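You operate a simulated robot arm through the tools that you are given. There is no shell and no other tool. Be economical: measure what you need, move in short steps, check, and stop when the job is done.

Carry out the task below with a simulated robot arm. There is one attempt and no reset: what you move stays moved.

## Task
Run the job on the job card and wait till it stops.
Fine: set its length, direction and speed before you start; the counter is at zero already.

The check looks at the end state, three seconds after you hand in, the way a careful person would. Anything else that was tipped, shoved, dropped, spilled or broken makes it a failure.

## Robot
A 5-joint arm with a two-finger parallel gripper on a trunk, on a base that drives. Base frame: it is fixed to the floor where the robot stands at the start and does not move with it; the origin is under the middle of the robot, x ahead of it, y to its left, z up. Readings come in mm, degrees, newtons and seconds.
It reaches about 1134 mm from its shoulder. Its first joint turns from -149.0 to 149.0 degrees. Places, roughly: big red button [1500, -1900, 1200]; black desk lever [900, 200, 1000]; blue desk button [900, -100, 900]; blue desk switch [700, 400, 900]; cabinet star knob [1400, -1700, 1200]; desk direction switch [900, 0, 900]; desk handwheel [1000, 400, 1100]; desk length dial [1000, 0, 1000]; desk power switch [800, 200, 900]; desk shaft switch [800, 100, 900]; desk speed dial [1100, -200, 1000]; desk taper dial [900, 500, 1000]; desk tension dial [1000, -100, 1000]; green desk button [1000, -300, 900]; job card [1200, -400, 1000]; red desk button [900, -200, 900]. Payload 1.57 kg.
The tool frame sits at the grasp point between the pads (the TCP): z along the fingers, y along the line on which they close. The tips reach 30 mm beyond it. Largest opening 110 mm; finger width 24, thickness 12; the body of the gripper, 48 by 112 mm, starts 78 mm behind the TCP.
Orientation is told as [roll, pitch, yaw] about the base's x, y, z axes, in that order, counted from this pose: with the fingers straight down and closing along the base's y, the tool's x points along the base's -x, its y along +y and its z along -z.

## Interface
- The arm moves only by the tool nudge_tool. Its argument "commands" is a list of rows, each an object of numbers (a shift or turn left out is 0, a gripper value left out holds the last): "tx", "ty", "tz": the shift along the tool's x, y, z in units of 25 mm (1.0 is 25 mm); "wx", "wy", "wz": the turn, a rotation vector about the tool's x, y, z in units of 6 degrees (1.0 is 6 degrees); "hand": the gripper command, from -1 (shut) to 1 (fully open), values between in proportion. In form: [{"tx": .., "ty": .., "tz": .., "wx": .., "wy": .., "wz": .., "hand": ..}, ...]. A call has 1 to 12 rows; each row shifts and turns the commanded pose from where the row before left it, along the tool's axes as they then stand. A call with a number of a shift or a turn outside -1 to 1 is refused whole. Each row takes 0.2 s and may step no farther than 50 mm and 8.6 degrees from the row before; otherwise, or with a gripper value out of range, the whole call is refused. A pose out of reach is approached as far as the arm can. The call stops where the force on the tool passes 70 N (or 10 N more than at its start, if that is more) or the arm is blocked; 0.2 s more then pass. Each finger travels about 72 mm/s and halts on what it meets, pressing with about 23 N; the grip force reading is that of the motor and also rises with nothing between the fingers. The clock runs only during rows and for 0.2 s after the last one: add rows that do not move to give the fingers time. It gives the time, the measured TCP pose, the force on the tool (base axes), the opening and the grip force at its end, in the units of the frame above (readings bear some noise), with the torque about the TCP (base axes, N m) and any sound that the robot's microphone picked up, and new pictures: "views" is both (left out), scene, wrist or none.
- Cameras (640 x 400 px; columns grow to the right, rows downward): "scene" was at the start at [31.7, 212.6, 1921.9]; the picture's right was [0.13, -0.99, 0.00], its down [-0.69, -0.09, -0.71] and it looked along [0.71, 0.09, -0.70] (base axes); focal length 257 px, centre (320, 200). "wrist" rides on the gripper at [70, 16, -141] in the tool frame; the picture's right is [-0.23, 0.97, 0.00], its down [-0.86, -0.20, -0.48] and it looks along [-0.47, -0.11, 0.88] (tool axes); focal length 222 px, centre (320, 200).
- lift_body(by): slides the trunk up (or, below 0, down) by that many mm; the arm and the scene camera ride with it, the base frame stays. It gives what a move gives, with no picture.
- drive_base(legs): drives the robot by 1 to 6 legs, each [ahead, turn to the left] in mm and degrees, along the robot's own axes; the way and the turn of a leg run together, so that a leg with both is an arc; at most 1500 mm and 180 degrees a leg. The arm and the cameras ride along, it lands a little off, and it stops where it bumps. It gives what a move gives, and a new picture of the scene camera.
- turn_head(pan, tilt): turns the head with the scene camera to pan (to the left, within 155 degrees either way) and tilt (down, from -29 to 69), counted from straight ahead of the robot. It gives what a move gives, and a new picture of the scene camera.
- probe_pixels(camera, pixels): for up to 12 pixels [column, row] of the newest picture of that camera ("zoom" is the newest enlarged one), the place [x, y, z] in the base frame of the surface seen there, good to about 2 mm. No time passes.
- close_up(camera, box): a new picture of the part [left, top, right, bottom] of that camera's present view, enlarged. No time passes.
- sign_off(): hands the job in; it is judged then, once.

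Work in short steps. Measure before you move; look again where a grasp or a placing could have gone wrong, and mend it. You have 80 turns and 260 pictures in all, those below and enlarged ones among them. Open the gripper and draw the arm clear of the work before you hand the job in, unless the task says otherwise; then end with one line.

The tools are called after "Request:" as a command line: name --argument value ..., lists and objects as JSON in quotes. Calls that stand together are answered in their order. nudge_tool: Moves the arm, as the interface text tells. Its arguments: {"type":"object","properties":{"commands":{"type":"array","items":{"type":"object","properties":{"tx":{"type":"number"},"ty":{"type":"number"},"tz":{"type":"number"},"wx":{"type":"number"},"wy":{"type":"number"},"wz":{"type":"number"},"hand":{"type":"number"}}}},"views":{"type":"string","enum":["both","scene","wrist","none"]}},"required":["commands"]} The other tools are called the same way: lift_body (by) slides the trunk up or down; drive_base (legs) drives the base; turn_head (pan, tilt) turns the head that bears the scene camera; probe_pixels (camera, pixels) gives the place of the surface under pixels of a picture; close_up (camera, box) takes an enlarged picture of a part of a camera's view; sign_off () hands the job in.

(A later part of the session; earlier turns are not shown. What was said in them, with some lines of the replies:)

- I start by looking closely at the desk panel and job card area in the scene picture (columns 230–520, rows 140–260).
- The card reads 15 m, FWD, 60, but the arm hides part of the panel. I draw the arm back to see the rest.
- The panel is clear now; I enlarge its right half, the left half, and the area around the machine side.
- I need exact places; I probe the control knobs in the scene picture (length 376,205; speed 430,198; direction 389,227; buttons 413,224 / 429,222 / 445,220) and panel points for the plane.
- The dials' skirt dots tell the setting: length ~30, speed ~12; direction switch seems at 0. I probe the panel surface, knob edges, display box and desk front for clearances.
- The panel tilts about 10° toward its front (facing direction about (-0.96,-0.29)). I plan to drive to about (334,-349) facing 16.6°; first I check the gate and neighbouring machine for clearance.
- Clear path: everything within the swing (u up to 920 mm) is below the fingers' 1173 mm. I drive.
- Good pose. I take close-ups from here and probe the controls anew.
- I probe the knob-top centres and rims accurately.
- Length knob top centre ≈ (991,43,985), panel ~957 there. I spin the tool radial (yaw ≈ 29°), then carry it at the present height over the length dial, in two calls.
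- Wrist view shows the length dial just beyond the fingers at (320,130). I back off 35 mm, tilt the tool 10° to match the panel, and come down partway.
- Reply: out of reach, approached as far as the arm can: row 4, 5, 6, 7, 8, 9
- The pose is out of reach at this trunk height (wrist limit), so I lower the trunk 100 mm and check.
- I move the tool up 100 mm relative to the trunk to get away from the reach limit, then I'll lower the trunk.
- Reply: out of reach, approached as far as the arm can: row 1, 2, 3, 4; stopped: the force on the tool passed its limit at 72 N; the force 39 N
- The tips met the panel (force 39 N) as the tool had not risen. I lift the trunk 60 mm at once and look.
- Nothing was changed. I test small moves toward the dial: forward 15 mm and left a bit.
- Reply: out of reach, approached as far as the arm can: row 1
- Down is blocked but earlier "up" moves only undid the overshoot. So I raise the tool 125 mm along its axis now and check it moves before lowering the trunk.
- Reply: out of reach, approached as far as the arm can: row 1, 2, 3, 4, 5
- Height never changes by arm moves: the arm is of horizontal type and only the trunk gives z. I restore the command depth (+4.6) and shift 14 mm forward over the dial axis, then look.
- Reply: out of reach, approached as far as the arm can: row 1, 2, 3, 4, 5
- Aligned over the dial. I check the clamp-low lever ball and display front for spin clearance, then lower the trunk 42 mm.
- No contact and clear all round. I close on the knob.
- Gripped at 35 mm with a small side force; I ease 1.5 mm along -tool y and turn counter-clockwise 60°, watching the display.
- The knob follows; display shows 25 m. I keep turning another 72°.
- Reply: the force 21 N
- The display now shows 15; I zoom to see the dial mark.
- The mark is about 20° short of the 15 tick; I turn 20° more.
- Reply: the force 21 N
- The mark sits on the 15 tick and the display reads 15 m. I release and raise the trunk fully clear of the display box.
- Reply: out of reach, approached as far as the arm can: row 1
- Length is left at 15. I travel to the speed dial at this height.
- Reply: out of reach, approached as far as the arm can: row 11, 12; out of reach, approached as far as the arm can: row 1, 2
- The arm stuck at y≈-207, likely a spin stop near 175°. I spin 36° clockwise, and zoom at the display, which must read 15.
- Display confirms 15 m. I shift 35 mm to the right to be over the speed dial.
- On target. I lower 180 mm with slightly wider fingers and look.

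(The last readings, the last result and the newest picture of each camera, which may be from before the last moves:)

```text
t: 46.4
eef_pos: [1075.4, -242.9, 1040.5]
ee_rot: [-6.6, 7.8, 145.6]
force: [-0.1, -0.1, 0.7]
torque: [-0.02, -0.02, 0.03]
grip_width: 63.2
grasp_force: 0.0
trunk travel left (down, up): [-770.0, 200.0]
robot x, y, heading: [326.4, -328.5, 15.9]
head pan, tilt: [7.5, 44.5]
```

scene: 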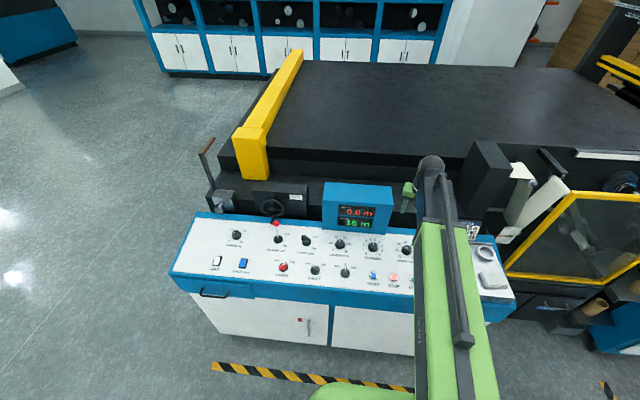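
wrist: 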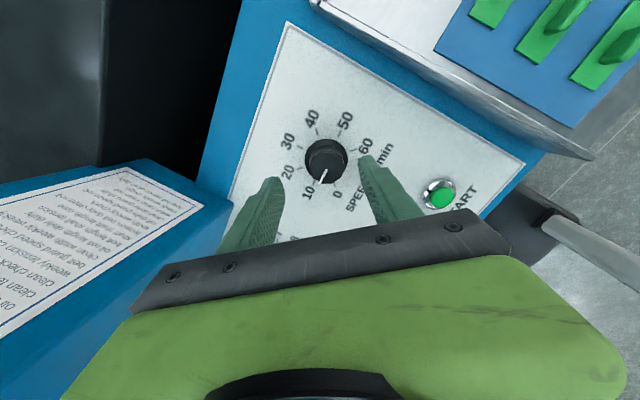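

Knob sits between the fingers. I lower 45 mm and close.

Request:
lift_body --by -45

Request:
nudge_tool --commands '[{"hand": -1}, {}, {}, {}]' --views "wrist"

```text
t: 47.2
eef_pos: [1073.8, -243.2, 996.5]
ee_rot: [-6.6, 7.7, 145.5]
force: [1.0, -0.2, 0.3]
torque: [-0.03, -0.03, -0.02]
grip_width: 63.2
grasp_force: 0.1
trunk travel left (down, up): [-725.0, 245.0]
robot x, y, heading: [332.2, -329.4, 15.7]
head pan, tilt: [7.5, 44.5]
```

```text
t: 48.2
eef_pos: [1075.9, -241.7, 995.0]
ee_rot: [-6.6, 7.8, 145.5]
force: [-5.3, -4.7, -6.8]
torque: [0.45, -0.36, 0.02]
grip_width: 34.4
grasp_force: 41.7
trunk travel left (down, up): [-725.0, 245.0]
robot x, y, heading: [329.5, -327.9, 15.4]
head pan, tilt: [7.5, 44.5]
```

wrist: 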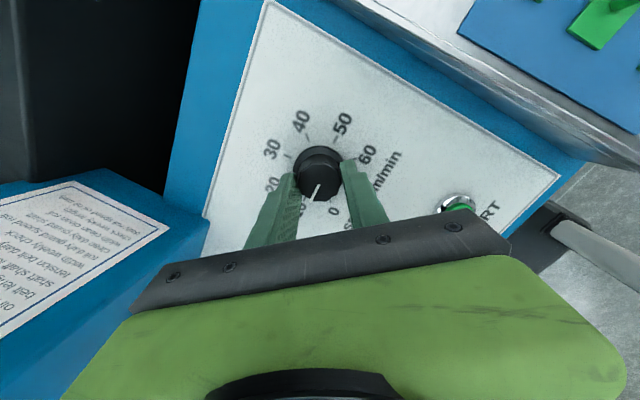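

Gripped. I turn clockwise 144° in two calls.

Request:
nudge_tool --commands '[{"wz": 1}, {"wz": 1}, {"wz": 1}, {"wz": 1}, {"wz": 1}, {"wz": 1}, {"wz": 1}, {"wz": 1}, {"wz": 1}, {"wz": 1}, {"wz": 1}, {"wz": 1}]' --views "wrist"

Request:
nudge_tool --commands '[{"wz": 1}, {"wz": 1}, {"wz": 1}, {"wz": 1}, {"wz": 1}, {"wz": 1}, {"wz": 1}, {"wz": 1}, {"wz": 1}, {"wz": 1}, {"wz": 1}, {"wz": 1}]' --views "wrist"

```text
t: 50.8
eef_pos: [1076.4, -242.7, 995.3]
ee_rot: [-9.7, -3.9, 74.2]
force: [28.1, 3.6, 24.5]
torque: [-0.63, 0.39, 0.01]
grip_width: 34.7
grasp_force: 41.7
trunk travel left (down, up): [-725.0, 245.0]
robot x, y, heading: [331.3, -329.8, 15.7]
head pan, tilt: [7.5, 44.5]
```

wrist: 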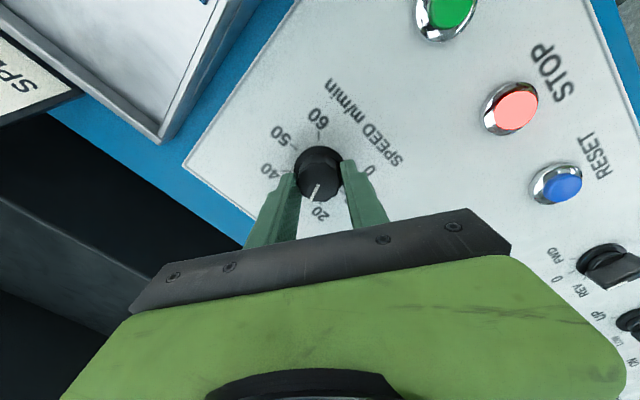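

```text
t: 53.4
eef_pos: [1075.7, -243.3, 994.8]
ee_rot: [0.8, -10.5, 1.7]
force: [28.4, -11.2, 12.9]
torque: [0.45, -0.23, 0.08]
grip_width: 35.2
grasp_force: 42.2
trunk travel left (down, up): [-725.0, 245.0]
robot x, y, heading: [327.3, -329.5, 15.5]
head pan, tilt: [7.5, 44.5]
```

wrist: 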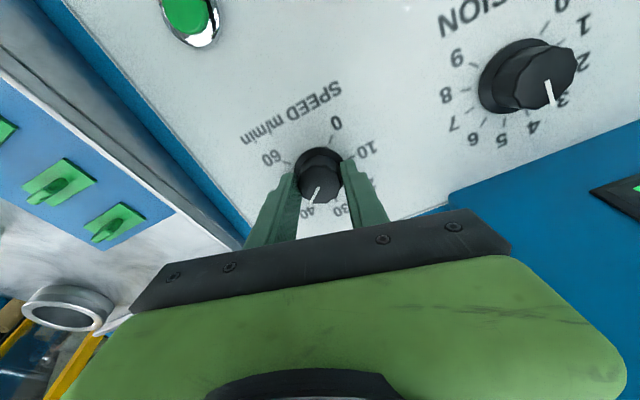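

The pointer is at about 40. I ease 1.5 mm forward to relieve the side force and turn 66° more.

Request:
nudge_tool --commands '[{"tx": -0.06}, {"wz": 1}, {"wz": 1}, {"wz": 1}, {"wz": 1}, {"wz": 1}, {"wz": 1}, {"wz": 1}, {"wz": 1}, {"wz": 1}, {"wz": 1}, {"wz": 1}]' --views "wrist"

Request:
close_up --camera "wrist" --box '[256, 110, 384, 230]'

```text
t: 56.0
eef_pos: [1075.3, -243.6, 994.8]
ee_rot: [9.5, -3.4, -64.5]
force: [-8.1, -21.9, -22.4]
torque: [0.23, 0.11, 0.06]
grip_width: 34.3
grasp_force: 41.7
trunk travel left (down, up): [-725.0, 245.0]
robot x, y, heading: [327.9, -329.5, 15.7]
head pan, tilt: [7.5, 44.5]
```

wrist: 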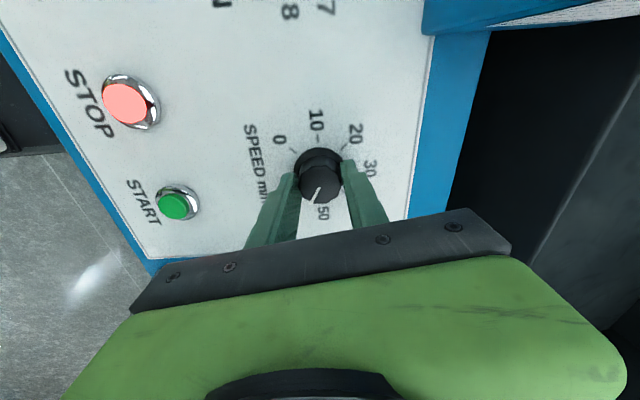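

```text
3.33 times, centred on (320, 170) of wrist
```

zoom: 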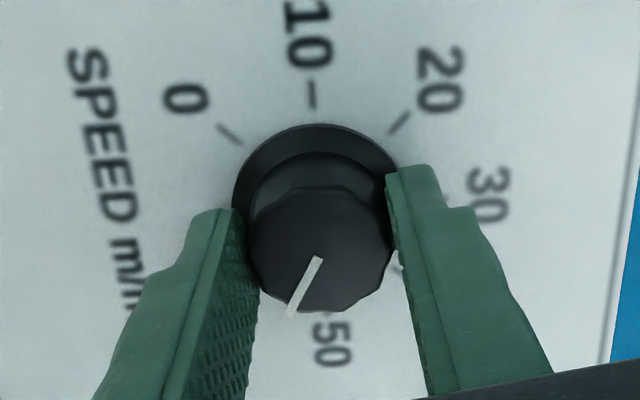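

The pointer is ~20° short of 60. I turn 18° more, watching for the end stop.

Request:
nudge_tool --commands '[{"wz": 1}, {"wz": 1}, {"wz": 1}]' --views "wrist"

Request:
close_up --camera "wrist" --box '[256, 110, 384, 230]'

Request:
close_up --camera "scene" --box '[390, 190, 454, 230]'

```text
t: 56.8
eef_pos: [1075.5, -244.0, 996.1]
ee_rot: [10.1, -0.4, -82.3]
force: [-9.2, -17.0, -20.5]
torque: [-0.89, 0.97, 0.21]
grip_width: 34.0
grasp_force: 41.5
trunk travel left (down, up): [-725.0, 245.0]
robot x, y, heading: [327.9, -329.7, 15.5]
head pan, tilt: [7.5, 44.5]
```

wrist: 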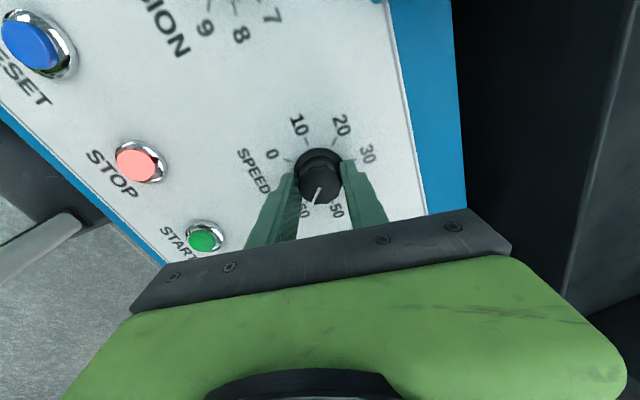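

```text
3.33 times, centred on (320, 170) of wrist
```

zoom: 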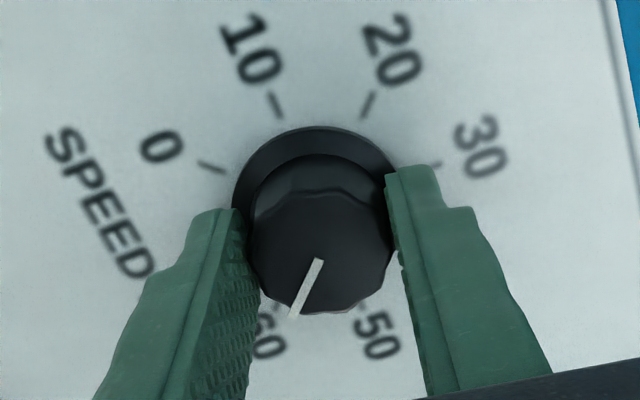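

```text
10.00 times, centred on (422, 210) of scene
```

zoom: 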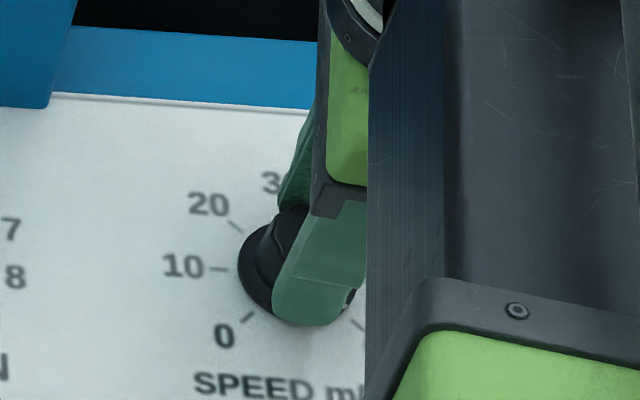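

Very near 60 (skirt dot at (350,297) of the zoom, tick at (358,323)). I turn 7° more to the stop, then release and raise.

Request:
nudge_tool --commands '[{"wz": 0.6}, {"wz": 0.6}]' --views "none"

Request:
nudge_tool --commands '[{"hand": 0.1}, {}, {}]' --views "none"

Request:
lift_body --by 100

Request:
nudge_tool --commands '[{}]'

Request:
close_up --camera "wrist" --box '[240, 80, 400, 180]'

```text
t: 57.4
eef_pos: [1075.4, -241.7, 995.1]
ee_rot: [10.2, 1.1, -89.2]
force: [-10.3, -6.9, -13.1]
torque: [-0.34, 0.8, 0.08]
grip_width: 33.3
grasp_force: 41.7
trunk travel left (down, up): [-725.0, 245.0]
robot x, y, heading: [323.9, -326.1, 15.7]
head pan, tilt: [7.5, 44.5]
```

```text
t: 58.2
eef_pos: [1076.2, -241.9, 996.0]
ee_rot: [10.2, 0.9, -89.1]
force: [-0.4, -0.3, -0.3]
torque: [0.01, 0.0, 0.01]
grip_width: 60.3
grasp_force: 0.0
trunk travel left (down, up): [-725.0, 245.0]
robot x, y, heading: [327.7, -329.1, 15.7]
head pan, tilt: [7.5, 44.5]
```

```text
t: 59.6
eef_pos: [1076.1, -242.4, 1095.2]
ee_rot: [10.2, 0.9, -89.0]
force: [0.2, -0.1, 0.2]
torque: [0.03, -0.02, 0.02]
grip_width: 60.6
grasp_force: 0.1
trunk travel left (down, up): [-825.0, 145.0]
robot x, y, heading: [327.2, -327.0, 15.5]
head pan, tilt: [7.5, 44.5]
```

```text
t: 60.0
eef_pos: [1075.9, -241.8, 1095.5]
ee_rot: [10.1, 0.9, -89.1]
force: [-0.3, -0.9, -0.2]
torque: [-0.03, -0.01, -0.01]
grip_width: 60.5
grasp_force: 0.1
trunk travel left (down, up): [-825.0, 145.0]
robot x, y, heading: [325.8, -329.3, 15.5]
head pan, tilt: [7.5, 44.5]
```

scene: 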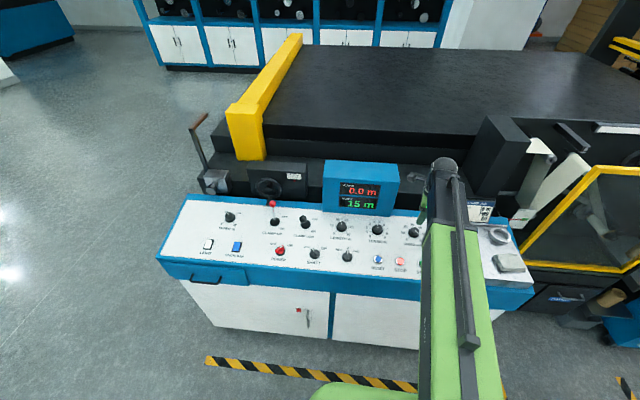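
wrist: 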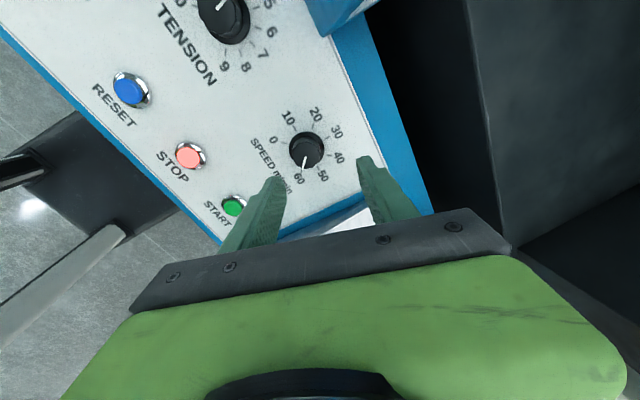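

```text
4.00 times, centred on (320, 130) of wrist
```

zoom: 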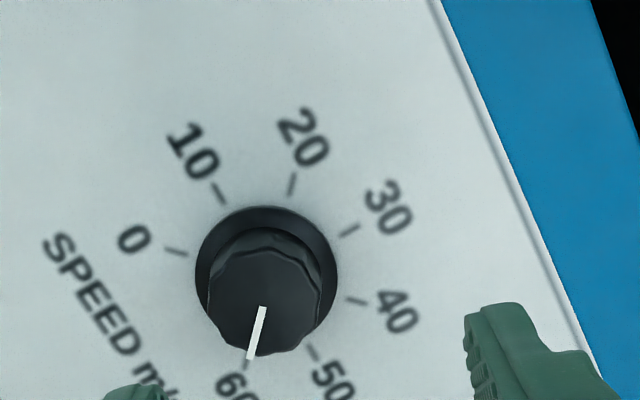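

Speed pointer is on 60. Next the direction switch: I untilt, travel to above it (873,-25).

Request:
nudge_tool --commands '[{"wx": 0.845, "wy": -0.086}, {"wx": 0.845, "wy": -0.086}, {"tx": 0.884, "ty": -0.797}, {"tx": 0.884, "ty": -0.797}, {"tx": 0.884, "ty": -0.797}, {"tx": 0.884, "ty": -0.797}, {"tx": 0.884, "ty": -0.797}, {"tx": 0.884, "ty": -0.797}, {"tx": 0.884, "ty": -0.797}, {"tx": 0.884, "ty": -0.797}, {"tx": 0.884, "ty": -0.797}, {"tx": 0.884, "ty": -0.797}]' --views "scene"

Request:
close_up --camera "scene" --box '[392, 215, 440, 245]'

Request:
nudge_tool --commands '[{"wz": -1}, {"wz": -1}, {"wz": -1}, {"wz": -1}, {"wz": -1}, {"wz": -1}, {"wz": -1}, {"wz": -1}, {"wz": -1}, {"wz": -1}, {"wz": -1}, {"wz": -1}]' --views "none"

```text
t: 62.6
eef_pos: [873.0, -24.1, 1092.0]
ee_rot: [0.0, -0.1, -89.2]
force: [-0.1, 0.5, 0.2]
torque: [0.0, -0.03, 0.02]
grip_width: 60.6
grasp_force: 0.0
out of reach, approached as far as the arm can: row 2
trunk travel left (down, up): [-825.0, 145.0]
robot x, y, heading: [325.6, -330.5, 15.4]
head pan, tilt: [7.5, 44.5]
```

scene: 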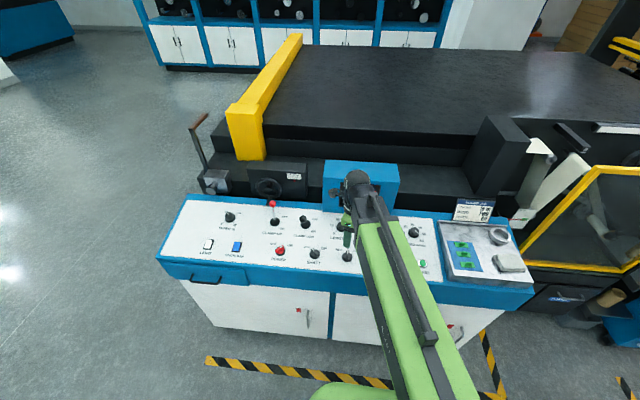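

```text
13.33 times, centred on (416, 230) of scene
```

zoom: 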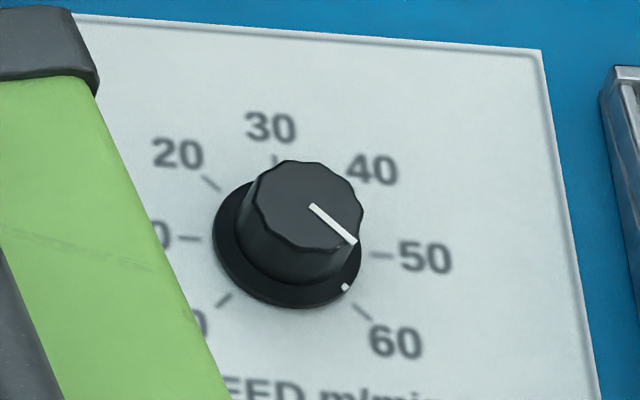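

```text
t: 65.2
eef_pos: [874.0, -23.5, 1091.7]
ee_rot: [-0.2, -0.1, -17.2]
force: [-0.2, 0.2, 0.3]
torque: [-0.03, -0.02, 0.01]
grip_width: 60.4
grasp_force: 0.1
trunk travel left (down, up): [-825.0, 145.0]
robot x, y, heading: [327.2, -329.3, 15.6]
head pan, tilt: [7.5, 44.5]
```

Speed is at 60 within reading error. I finish the spin to yaw 16.6° and tilt 10° to match the panel, opening kept at 60 mm.

Request:
nudge_tool --commands '[{"wz": -0.94}, {"wz": -0.94}, {"wz": -0.94}, {"wz": -0.94}, {"wz": -0.94}, {"wz": -0.94}, {"wx": -0.182, "wy": -0.815}, {"wx": -0.182, "wy": -0.815}]' --views "wrist"

```text
t: 67.0
eef_pos: [873.6, -23.5, 1096.3]
ee_rot: [2.0, -9.9, 16.5]
force: [0.1, -0.2, 0.1]
torque: [0.0, -0.03, -0.01]
grip_width: 60.5
grasp_force: 0.1
out of reach, approached as far as the arm can: row 8
trunk travel left (down, up): [-825.0, 145.0]
robot x, y, heading: [328.2, -330.5, 15.6]
head pan, tilt: [7.5, 44.5]
```

wrist: 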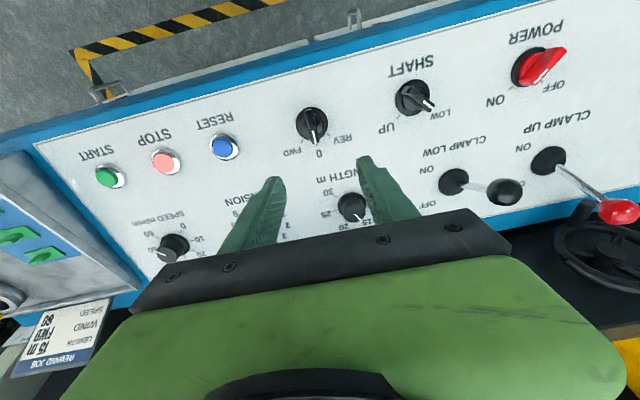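

The switch lies straight ahead between the fingers at (313,125). I lower 90 mm and check before going in.

Request:
lift_body --by -90

Request:
nudge_tool --commands '[{"hand": -0.2}]' --views "wrist"

```text
t: 68.2
eef_pos: [873.3, -24.5, 1004.2]
ee_rot: [2.1, -9.8, 16.5]
force: [-0.1, -0.6, 0.7]
torque: [0.0, -0.04, 0.02]
grip_width: 60.6
grasp_force: 0.0
trunk travel left (down, up): [-735.0, 235.0]
robot x, y, heading: [327.0, -332.3, 15.8]
head pan, tilt: [7.5, 44.5]
```

```text
t: 68.6
eef_pos: [875.0, -23.5, 1005.0]
ee_rot: [2.0, -9.8, 16.4]
force: [-0.1, -0.6, 0.2]
torque: [0.01, 0.0, -0.01]
grip_width: 43.9
grasp_force: 0.1
trunk travel left (down, up): [-735.0, 235.0]
robot x, y, heading: [329.8, -328.8, 15.6]
head pan, tilt: [7.5, 44.5]
```

wrist: 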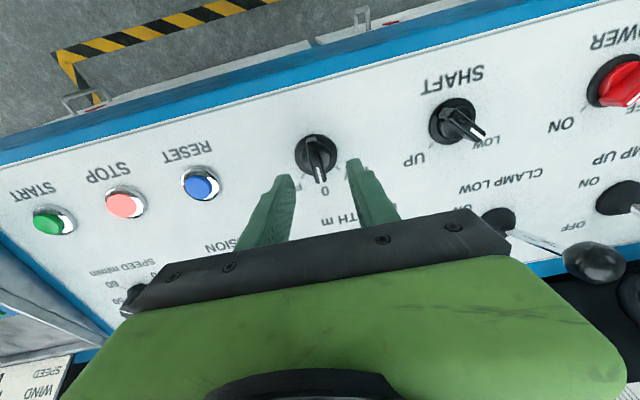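

Well centred. I lower 31 mm and close on the handle.

Request:
lift_body --by -31

Request:
nudge_tool --commands '[{"hand": -1}, {}, {}, {}]' --views "wrist"

```text
t: 69.4
eef_pos: [873.4, -23.9, 973.4]
ee_rot: [2.1, -9.9, 16.4]
force: [1.5, -0.7, -0.4]
torque: [0.0, 0.0, -0.02]
grip_width: 44.0
grasp_force: 0.0
trunk travel left (down, up): [-704.0, 266.0]
robot x, y, heading: [329.1, -331.2, 15.7]
head pan, tilt: [7.5, 44.5]
```

```text
t: 70.4
eef_pos: [875.1, -24.9, 975.1]
ee_rot: [2.2, -9.8, 16.3]
force: [-0.1, -6.4, -2.1]
torque: [-0.57, -0.11, -0.09]
grip_width: 10.9
grasp_force: 28.8
trunk travel left (down, up): [-704.0, 266.0]
robot x, y, heading: [328.1, -331.8, 15.2]
head pan, tilt: [7.5, 44.5]
```

wrist: 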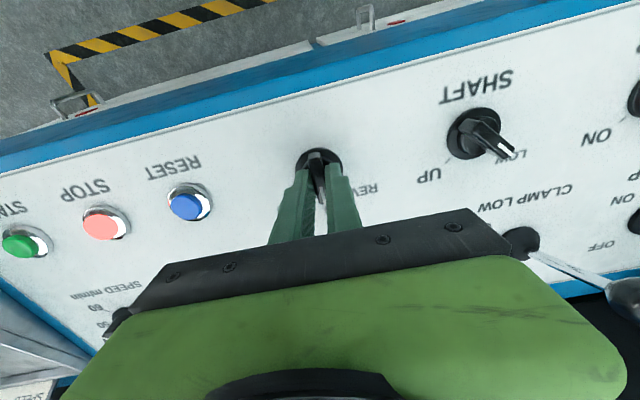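

Handle gripped (11 mm). I turn it clockwise 42° toward FWD.

Request:
nudge_tool --commands '[{"wz": 1}, {"wz": 1}, {"wz": 1}, {"wz": 1}, {"wz": 1}, {"wz": 1}, {"wz": 1}]' --views "wrist"

Request:
close_up --camera "wrist" --box '[240, 110, 400, 210]'

```text
t: 72.0
eef_pos: [873.8, -27.4, 974.8]
ee_rot: [8.1, -5.7, -26.0]
force: [-3.5, -15.4, -8.0]
torque: [-1.06, -0.47, -0.25]
grip_width: 11.2
grasp_force: 29.6
trunk travel left (down, up): [-704.0, 266.0]
robot x, y, heading: [328.6, -327.4, 15.6]
head pan, tilt: [7.5, 44.5]
```

wrist: 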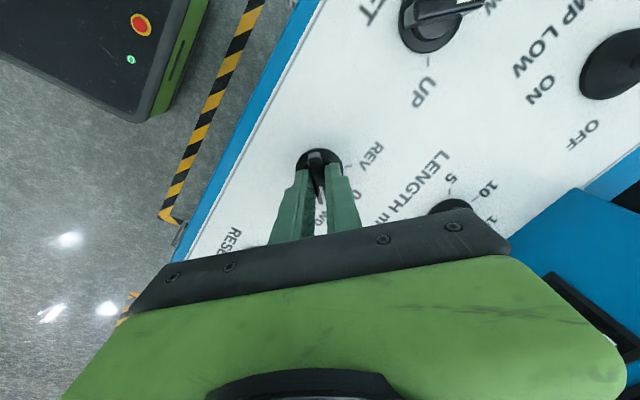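

```text
4.00 times, centred on (320, 160) of wrist
```

zoom: 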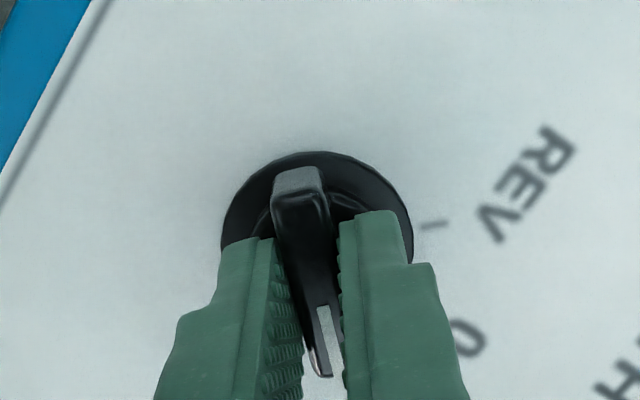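

The REV tick is now ~90° from the pointer, so it is at FWD. I add 3°, release, and raise to verify.

Request:
nudge_tool --commands '[{"wz": 0.5}, {"hand": -0.2}, {}, {}]' --views "none"

Request:
lift_body --by 100

Request:
nudge_tool --commands '[{"hand": -1}, {}]'

Request:
close_up --camera "wrist" --box '[240, 60, 400, 160]'

```text
t: 73.0
eef_pos: [875.2, -25.0, 974.0]
ee_rot: [8.4, -5.3, -28.8]
force: [-0.3, 0.0, -0.5]
torque: [-0.02, -0.01, 0.0]
grip_width: 44.0
grasp_force: 0.1
trunk travel left (down, up): [-704.0, 266.0]
robot x, y, heading: [328.2, -329.6, 15.6]
head pan, tilt: [7.5, 44.5]
```

```text
t: 74.3
eef_pos: [872.8, -22.5, 1074.8]
ee_rot: [8.3, -5.5, -28.8]
force: [-0.2, 0.1, 0.0]
torque: [-0.02, 0.03, 0.01]
grip_width: 43.8
grasp_force: 0.0
trunk travel left (down, up): [-804.0, 166.0]
robot x, y, heading: [326.8, -327.8, 15.9]
head pan, tilt: [7.5, 44.5]
```

```text
t: 74.9
eef_pos: [873.8, -24.9, 1073.4]
ee_rot: [8.4, -5.4, -28.8]
force: [0.8, 1.0, 1.1]
torque: [0.01, -0.03, -0.02]
grip_width: 0.0
grasp_force: 21.2
trunk travel left (down, up): [-804.0, 166.0]
robot x, y, heading: [325.7, -327.5, 15.5]
head pan, tilt: [7.5, 44.5]
```

scene: 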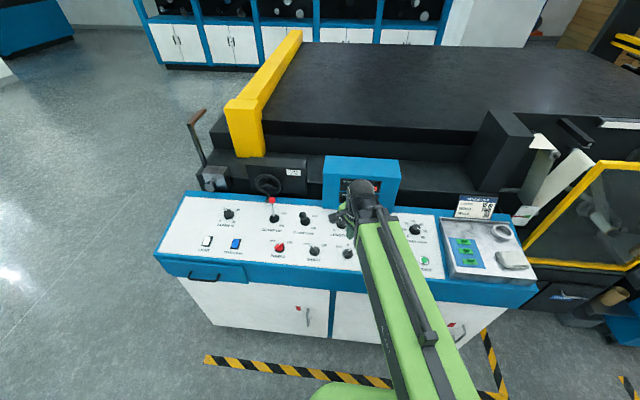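
wrist: 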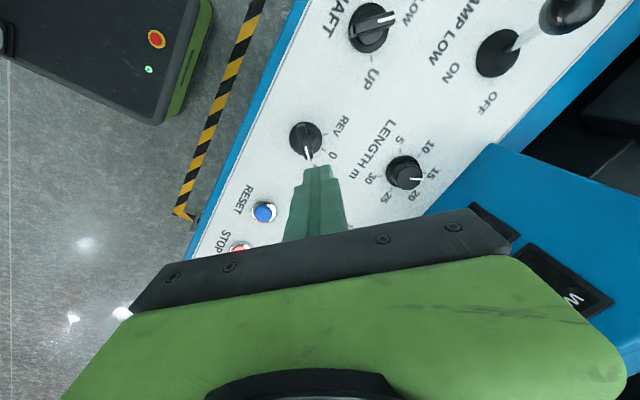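

```text
4.00 times, centred on (320, 110) of wrist
```

zoom: 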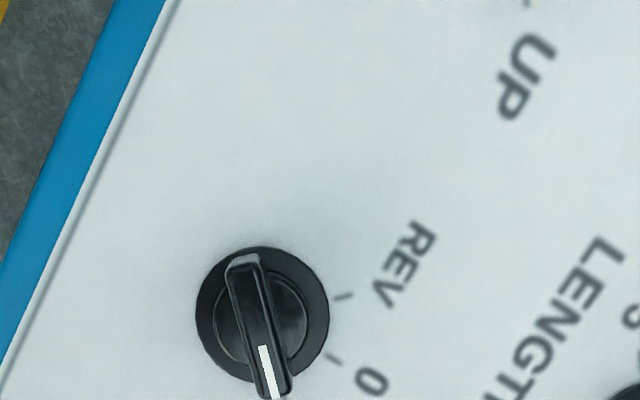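

The direction pointer is at FWD. With fingers shut I untilt and travel above START (963,-297), then recheck all settings.

Request:
nudge_tool --commands '[{"wx": 0.705, "wy": 0.446}, {"wx": 0.705, "wy": 0.446}, {"tx": -0.833, "ty": -0.786}, {"tx": -0.833, "ty": -0.786}, {"tx": -0.833, "ty": -0.786}, {"tx": -0.833, "ty": -0.786}, {"tx": -0.833, "ty": -0.786}, {"tx": -0.833, "ty": -0.786}, {"tx": -0.833, "ty": -0.786}, {"tx": -0.833, "ty": -0.786}, {"tx": -0.833, "ty": -0.786}, {"tx": -0.833, "ty": -0.786}]'

Request:
close_up --camera "scene" --box '[300, 170, 428, 270]'

Request:
close_up --camera "scene" --box '[332, 240, 364, 260]'

```text
t: 77.5
eef_pos: [962.8, -296.8, 1071.6]
ee_rot: [-0.1, -0.2, -28.4]
force: [-0.6, 0.1, -0.6]
torque: [0.01, 0.01, -0.02]
grip_width: 0.4
grasp_force: 21.5
out of reach, approached as far as the arm can: row 2
trunk travel left (down, up): [-804.0, 166.0]
robot x, y, heading: [327.7, -325.2, 15.4]
head pan, tilt: [7.5, 44.5]
```

scene: 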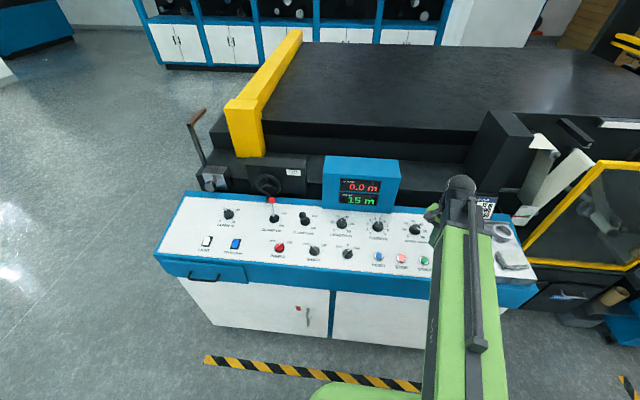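
wrist: 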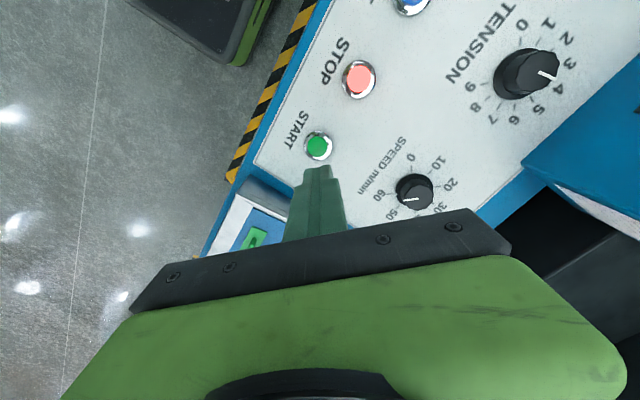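

```text
4.00 times, centred on (364, 220) of scene
```

zoom: 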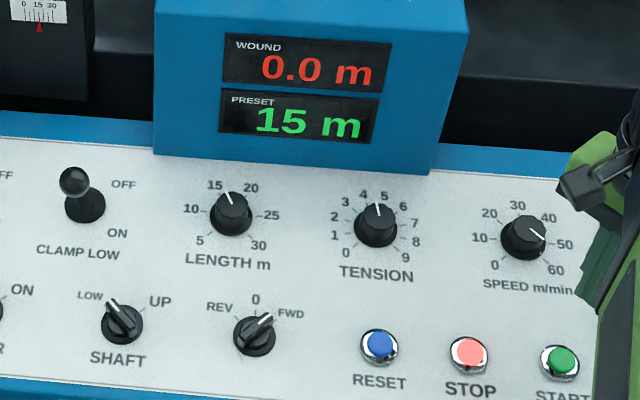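

```text
16.00 times, centred on (348, 250) of scene
```

zoom: 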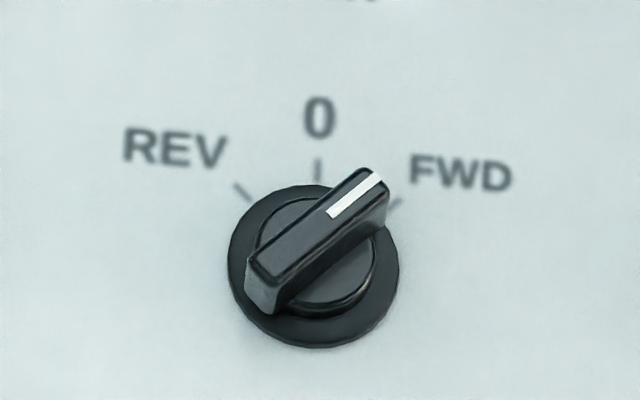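

Direction is FWD, preset 15. I check the speed dial once more from the wrist and scene.

Request:
close_up --camera "wrist" --box '[366, 150, 462, 225]'

Request:
close_up --camera "scene" --box '[398, 215, 438, 245]'

```text
5.33 times, centred on (414, 188) of wrist
```

zoom: 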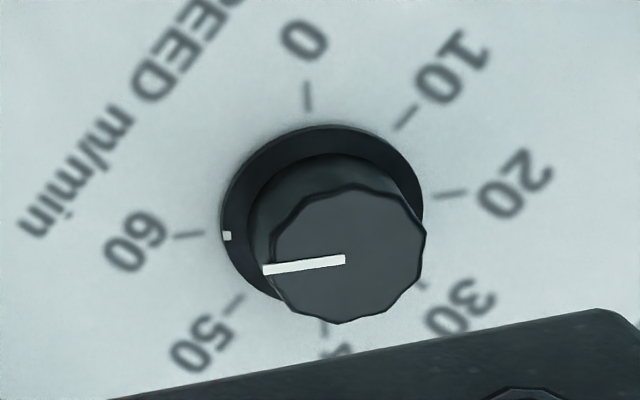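

```text
13.33 times, centred on (418, 230) of scene
```

zoom: 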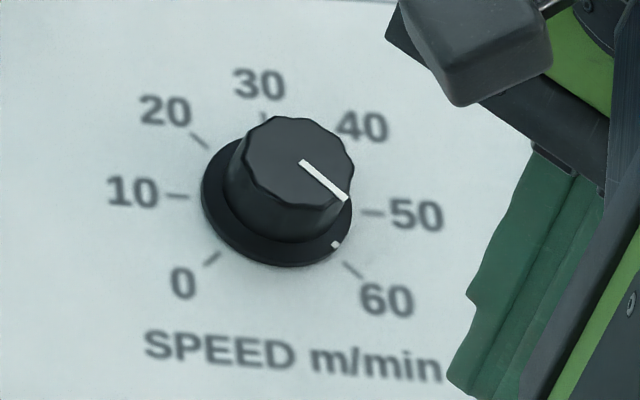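

Speed mark is on 60. I lower the closed fingers to just above START, then press.

Request:
lift_body --by -88

Request:
nudge_tool --commands '[{}]' --views "wrist"

```text
t: 78.7
eef_pos: [963.3, -296.9, 982.9]
ee_rot: [-0.1, -0.2, -28.3]
force: [0.7, 0.6, -0.4]
torque: [0.01, 0.05, 0.02]
grip_width: 0.2
grasp_force: 20.7
trunk travel left (down, up): [-716.0, 254.0]
robot x, y, heading: [328.0, -327.9, 16.0]
head pan, tilt: [7.5, 44.5]
```

```text
t: 79.1
eef_pos: [963.0, -296.5, 982.7]
ee_rot: [-0.1, -0.1, -28.5]
force: [0.0, -0.9, 0.3]
torque: [0.03, 0.04, 0.02]
grip_width: 0.1
grasp_force: 21.3
trunk travel left (down, up): [-716.0, 254.0]
robot x, y, heading: [328.3, -327.4, 15.5]
head pan, tilt: [7.5, 44.5]
```

wrist: 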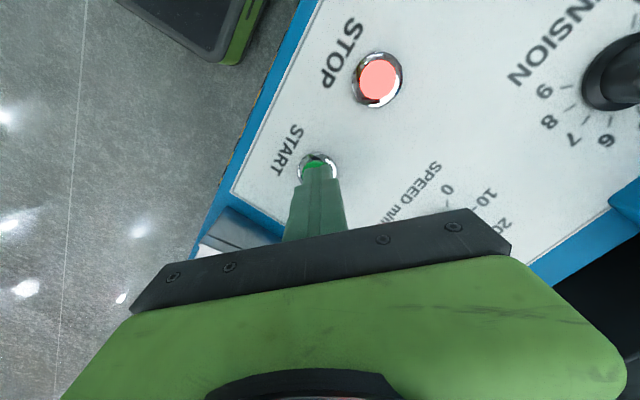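

The tips are right over START. I press 10 mm, then look at the display.

Request:
lift_body --by -10

Request:
close_up --camera "scene" --box '[310, 150, 438, 250]'

```text
t: 79.7
eef_pos: [963.0, -296.0, 974.2]
ee_rot: [-0.1, -0.2, -28.4]
force: [9.0, 0.3, 20.6]
torque: [-0.01, -0.45, -0.01]
grip_width: 0.0
grasp_force: 21.4
trunk travel left (down, up): [-706.0, 264.0]
robot x, y, heading: [330.7, -332.3, 15.6]
head pan, tilt: [7.5, 44.5]
heard: click
```

```text
4.00 times, centred on (374, 200) of scene
```

zoom: 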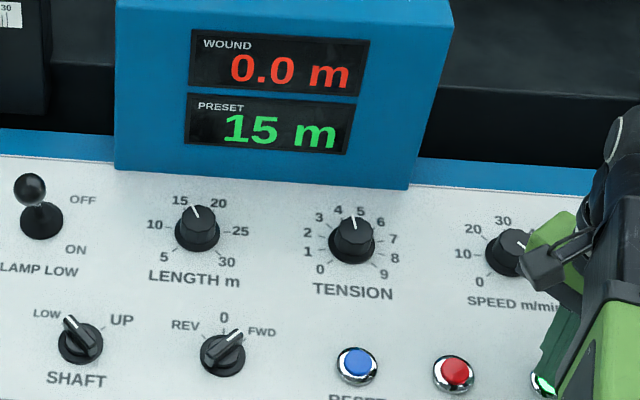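

A click; STOP lamp is off and START lit. I release upward and watch the counter.

Request:
lift_body --by 100

Request:
nudge_tool --commands '[{}, {}, {}, {}]' --views "none"

Request:
close_up --camera "scene" --box '[310, 150, 438, 250]'

```text
t: 81.0
eef_pos: [964.2, -296.8, 1072.8]
ee_rot: [-0.1, -0.1, -28.4]
force: [-1.0, -0.5, -0.2]
torque: [-0.03, 0.03, 0.02]
grip_width: 0.0
grasp_force: 21.0
trunk travel left (down, up): [-806.0, 164.0]
robot x, y, heading: [326.4, -330.5, 15.8]
head pan, tilt: [7.5, 44.5]
```

```text
t: 82.0
eef_pos: [962.5, -297.1, 1072.5]
ee_rot: [-0.1, -0.1, -28.3]
force: [0.0, 0.1, -0.5]
torque: [-0.03, 0.02, -0.01]
grip_width: 0.0
grasp_force: 21.6
trunk travel left (down, up): [-806.0, 164.0]
robot x, y, heading: [329.9, -328.3, 15.6]
head pan, tilt: [7.5, 44.5]
```

```text
4.00 times, centred on (374, 200) of scene
```

zoom: 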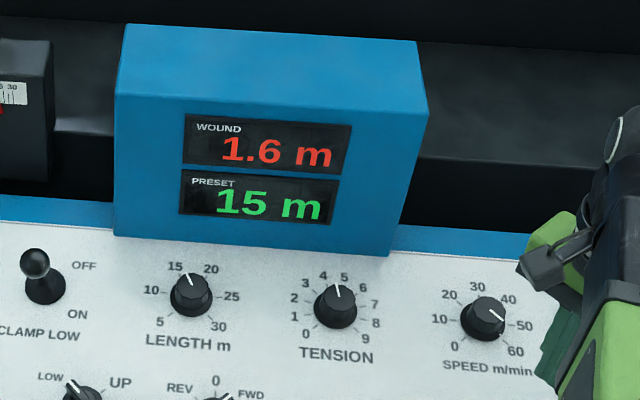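

Running (1.6 m). I draw the arm back, open the gripper and wait.

Request:
nudge_tool --commands '[{"tx": 0.5, "ty": -0.5, "hand": 1}, {"tx": 0.5, "ty": -0.5}, {"tx": 0.5, "ty": -0.5}, {"tx": 0.5, "ty": -0.5}, {"tx": 0.5, "ty": -0.5}, {"tx": 0.5, "ty": -0.5}, {"tx": 0.5, "ty": -0.5}, {"tx": 0.5, "ty": -0.5}, {"tx": 0.5, "ty": -0.5}, {"tx": 0.5, "ty": -0.5}, {}, {}]' --views "none"

Request:
nudge_tool --commands '[{}, {}, {}, {}, {}, {}, {}, {}, {}, {}, {}, {}]' --views "none"

Request:
nudge_tool --commands '[{}, {}, {}, {}, {}, {}, {}, {}, {}, {}, {}, {}]' --views "none"

Request:
nudge_tool --commands '[{}, {}, {}, {}, {}, {}, {}, {}, {}, {}, {}, {}]' --views "none"

Request:
nudge_tool --commands '[{}, {}, {}, {}, {}, {}, {}, {}, {}, {}, {}, {}]' --views "none"

Request:
nudge_tool --commands '[{}, {}, {}, {}, {}, {}, {}, {}, {}, {}, {}, {}]' --views "scene"

Request:
close_up --camera "scene" --box '[310, 150, 454, 270]'

```text
t: 84.6
eef_pos: [899.0, -350.5, 1072.8]
ee_rot: [-0.1, 0.0, -28.4]
force: [-0.2, 0.6, 0.8]
torque: [-0.01, -0.02, -0.03]
grip_width: 110.1
grasp_force: 0.0
out of reach, approached as far as the arm can: row 4, 5, 6, 7, 8, 9, 10
trunk travel left (down, up): [-806.0, 164.0]
robot x, y, heading: [327.1, -329.8, 15.5]
head pan, tilt: [7.5, 44.5]
```

```text
t: 87.2
eef_pos: [899.2, -350.9, 1073.0]
ee_rot: [-0.1, 0.1, -28.4]
force: [0.4, -0.4, -0.3]
torque: [0.01, -0.01, -0.01]
grip_width: 109.8
grasp_force: 0.1
trunk travel left (down, up): [-806.0, 164.0]
robot x, y, heading: [328.2, -328.6, 15.9]
head pan, tilt: [7.5, 44.5]
```

```text
t: 89.8
eef_pos: [898.7, -350.3, 1073.9]
ee_rot: [-0.1, 0.0, -28.3]
force: [-0.3, 0.3, 0.4]
torque: [0.04, -0.01, -0.03]
grip_width: 109.8
grasp_force: 0.2
trunk travel left (down, up): [-806.0, 164.0]
robot x, y, heading: [326.5, -329.2, 15.6]
head pan, tilt: [7.5, 44.5]
```

```text
t: 92.4
eef_pos: [898.5, -351.6, 1072.7]
ee_rot: [-0.1, 0.1, -28.4]
force: [-0.3, -0.9, -0.8]
torque: [0.0, -0.02, -0.03]
grip_width: 110.0
grasp_force: 0.0
trunk travel left (down, up): [-806.0, 164.0]
robot x, y, heading: [330.4, -328.5, 15.5]
head pan, tilt: [7.5, 44.5]
```

```text
t: 95.0
eef_pos: [899.5, -351.0, 1073.2]
ee_rot: [0.0, -0.1, -28.5]
force: [0.3, -0.6, 0.2]
torque: [0.0, 0.0, 0.04]
grip_width: 110.0
grasp_force: 0.1
trunk travel left (down, up): [-806.0, 164.0]
robot x, y, heading: [324.8, -328.9, 15.5]
head pan, tilt: [7.5, 44.5]
```

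```text
t: 97.6
eef_pos: [898.6, -350.2, 1073.2]
ee_rot: [-0.1, -0.1, -28.4]
force: [-0.1, 0.4, -0.5]
torque: [-0.01, -0.02, 0.0]
grip_width: 109.9
grasp_force: 0.1
trunk travel left (down, up): [-806.0, 164.0]
robot x, y, heading: [329.8, -326.6, 15.5]
head pan, tilt: [7.5, 44.5]
```

scene: 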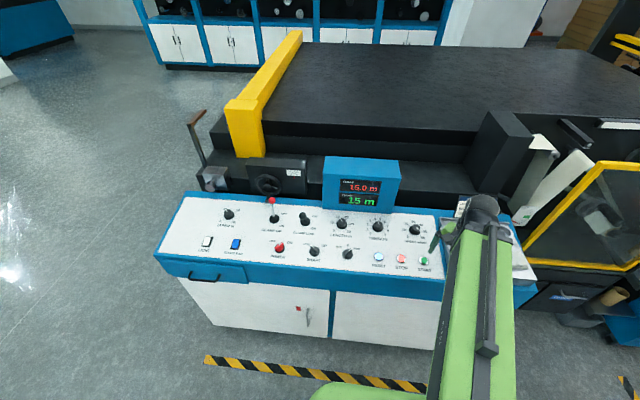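

```text
3.33 times, centred on (382, 210) of scene
```

zoom: 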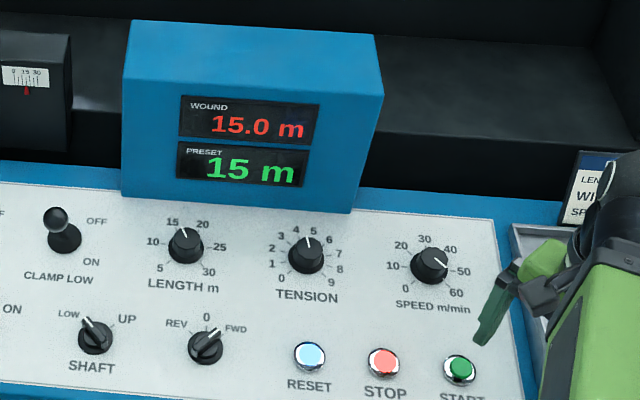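

The run stopped at 15.0 m with the STOP lamp lit. I raise the arm clear of the desk.

Request:
lift_body --by 130

Request:
drive_base --legs '[[-200, 0]]'

Request:
close_up --camera "scene" --box '[310, 150, 470, 300]'

```text
t: 99.2
eef_pos: [898.9, -350.4, 1202.9]
ee_rot: [-0.1, 0.0, -28.4]
force: [0.6, -0.1, -0.4]
torque: [-0.01, 0.01, 0.0]
grip_width: 109.8
grasp_force: 0.1
trunk travel left (down, up): [-936.0, 34.0]
robot x, y, heading: [324.4, -331.1, 15.4]
head pan, tilt: [7.5, 44.5]
```

```text
t: 100.8
eef_pos: [702.8, -405.6, 1204.7]
ee_rot: [0.0, -0.1, -28.3]
force: [-0.8, -0.5, 0.3]
torque: [0.01, -0.03, 0.03]
grip_width: 110.0
grasp_force: 0.1
trunk travel left (down, up): [-936.0, 34.0]
robot x, y, heading: [137.8, -379.9, 15.4]
head pan, tilt: [7.5, 44.5]
```

scene: 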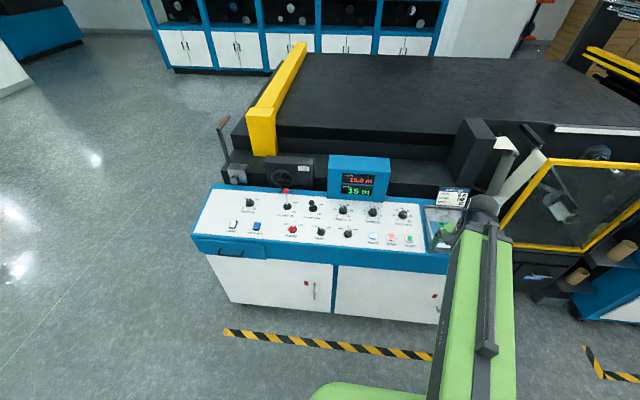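

```text
2.67 times, centred on (390, 225) of scene
```

zoom: 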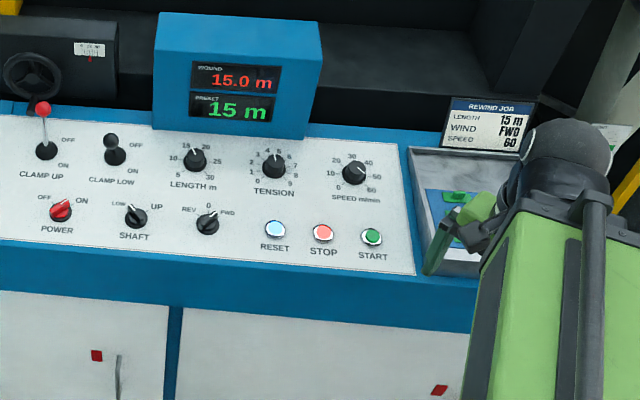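

All is in order: 15.0 m wound, FWD, speed 60, machine stopped, arm clear. I hand in.

Request:
sign_off

```text
The job is handed in.
```

The job on the card is done: I set 15 m, FWD and 60 m/min before starting, and it stopped by itself at 15.0 m. The gripper is open and the arm is clear. On an early approach to the length dial the fingertips pressed on the desk panel and the force limit stopped them at 72 N; I saw no damage and no control moved.
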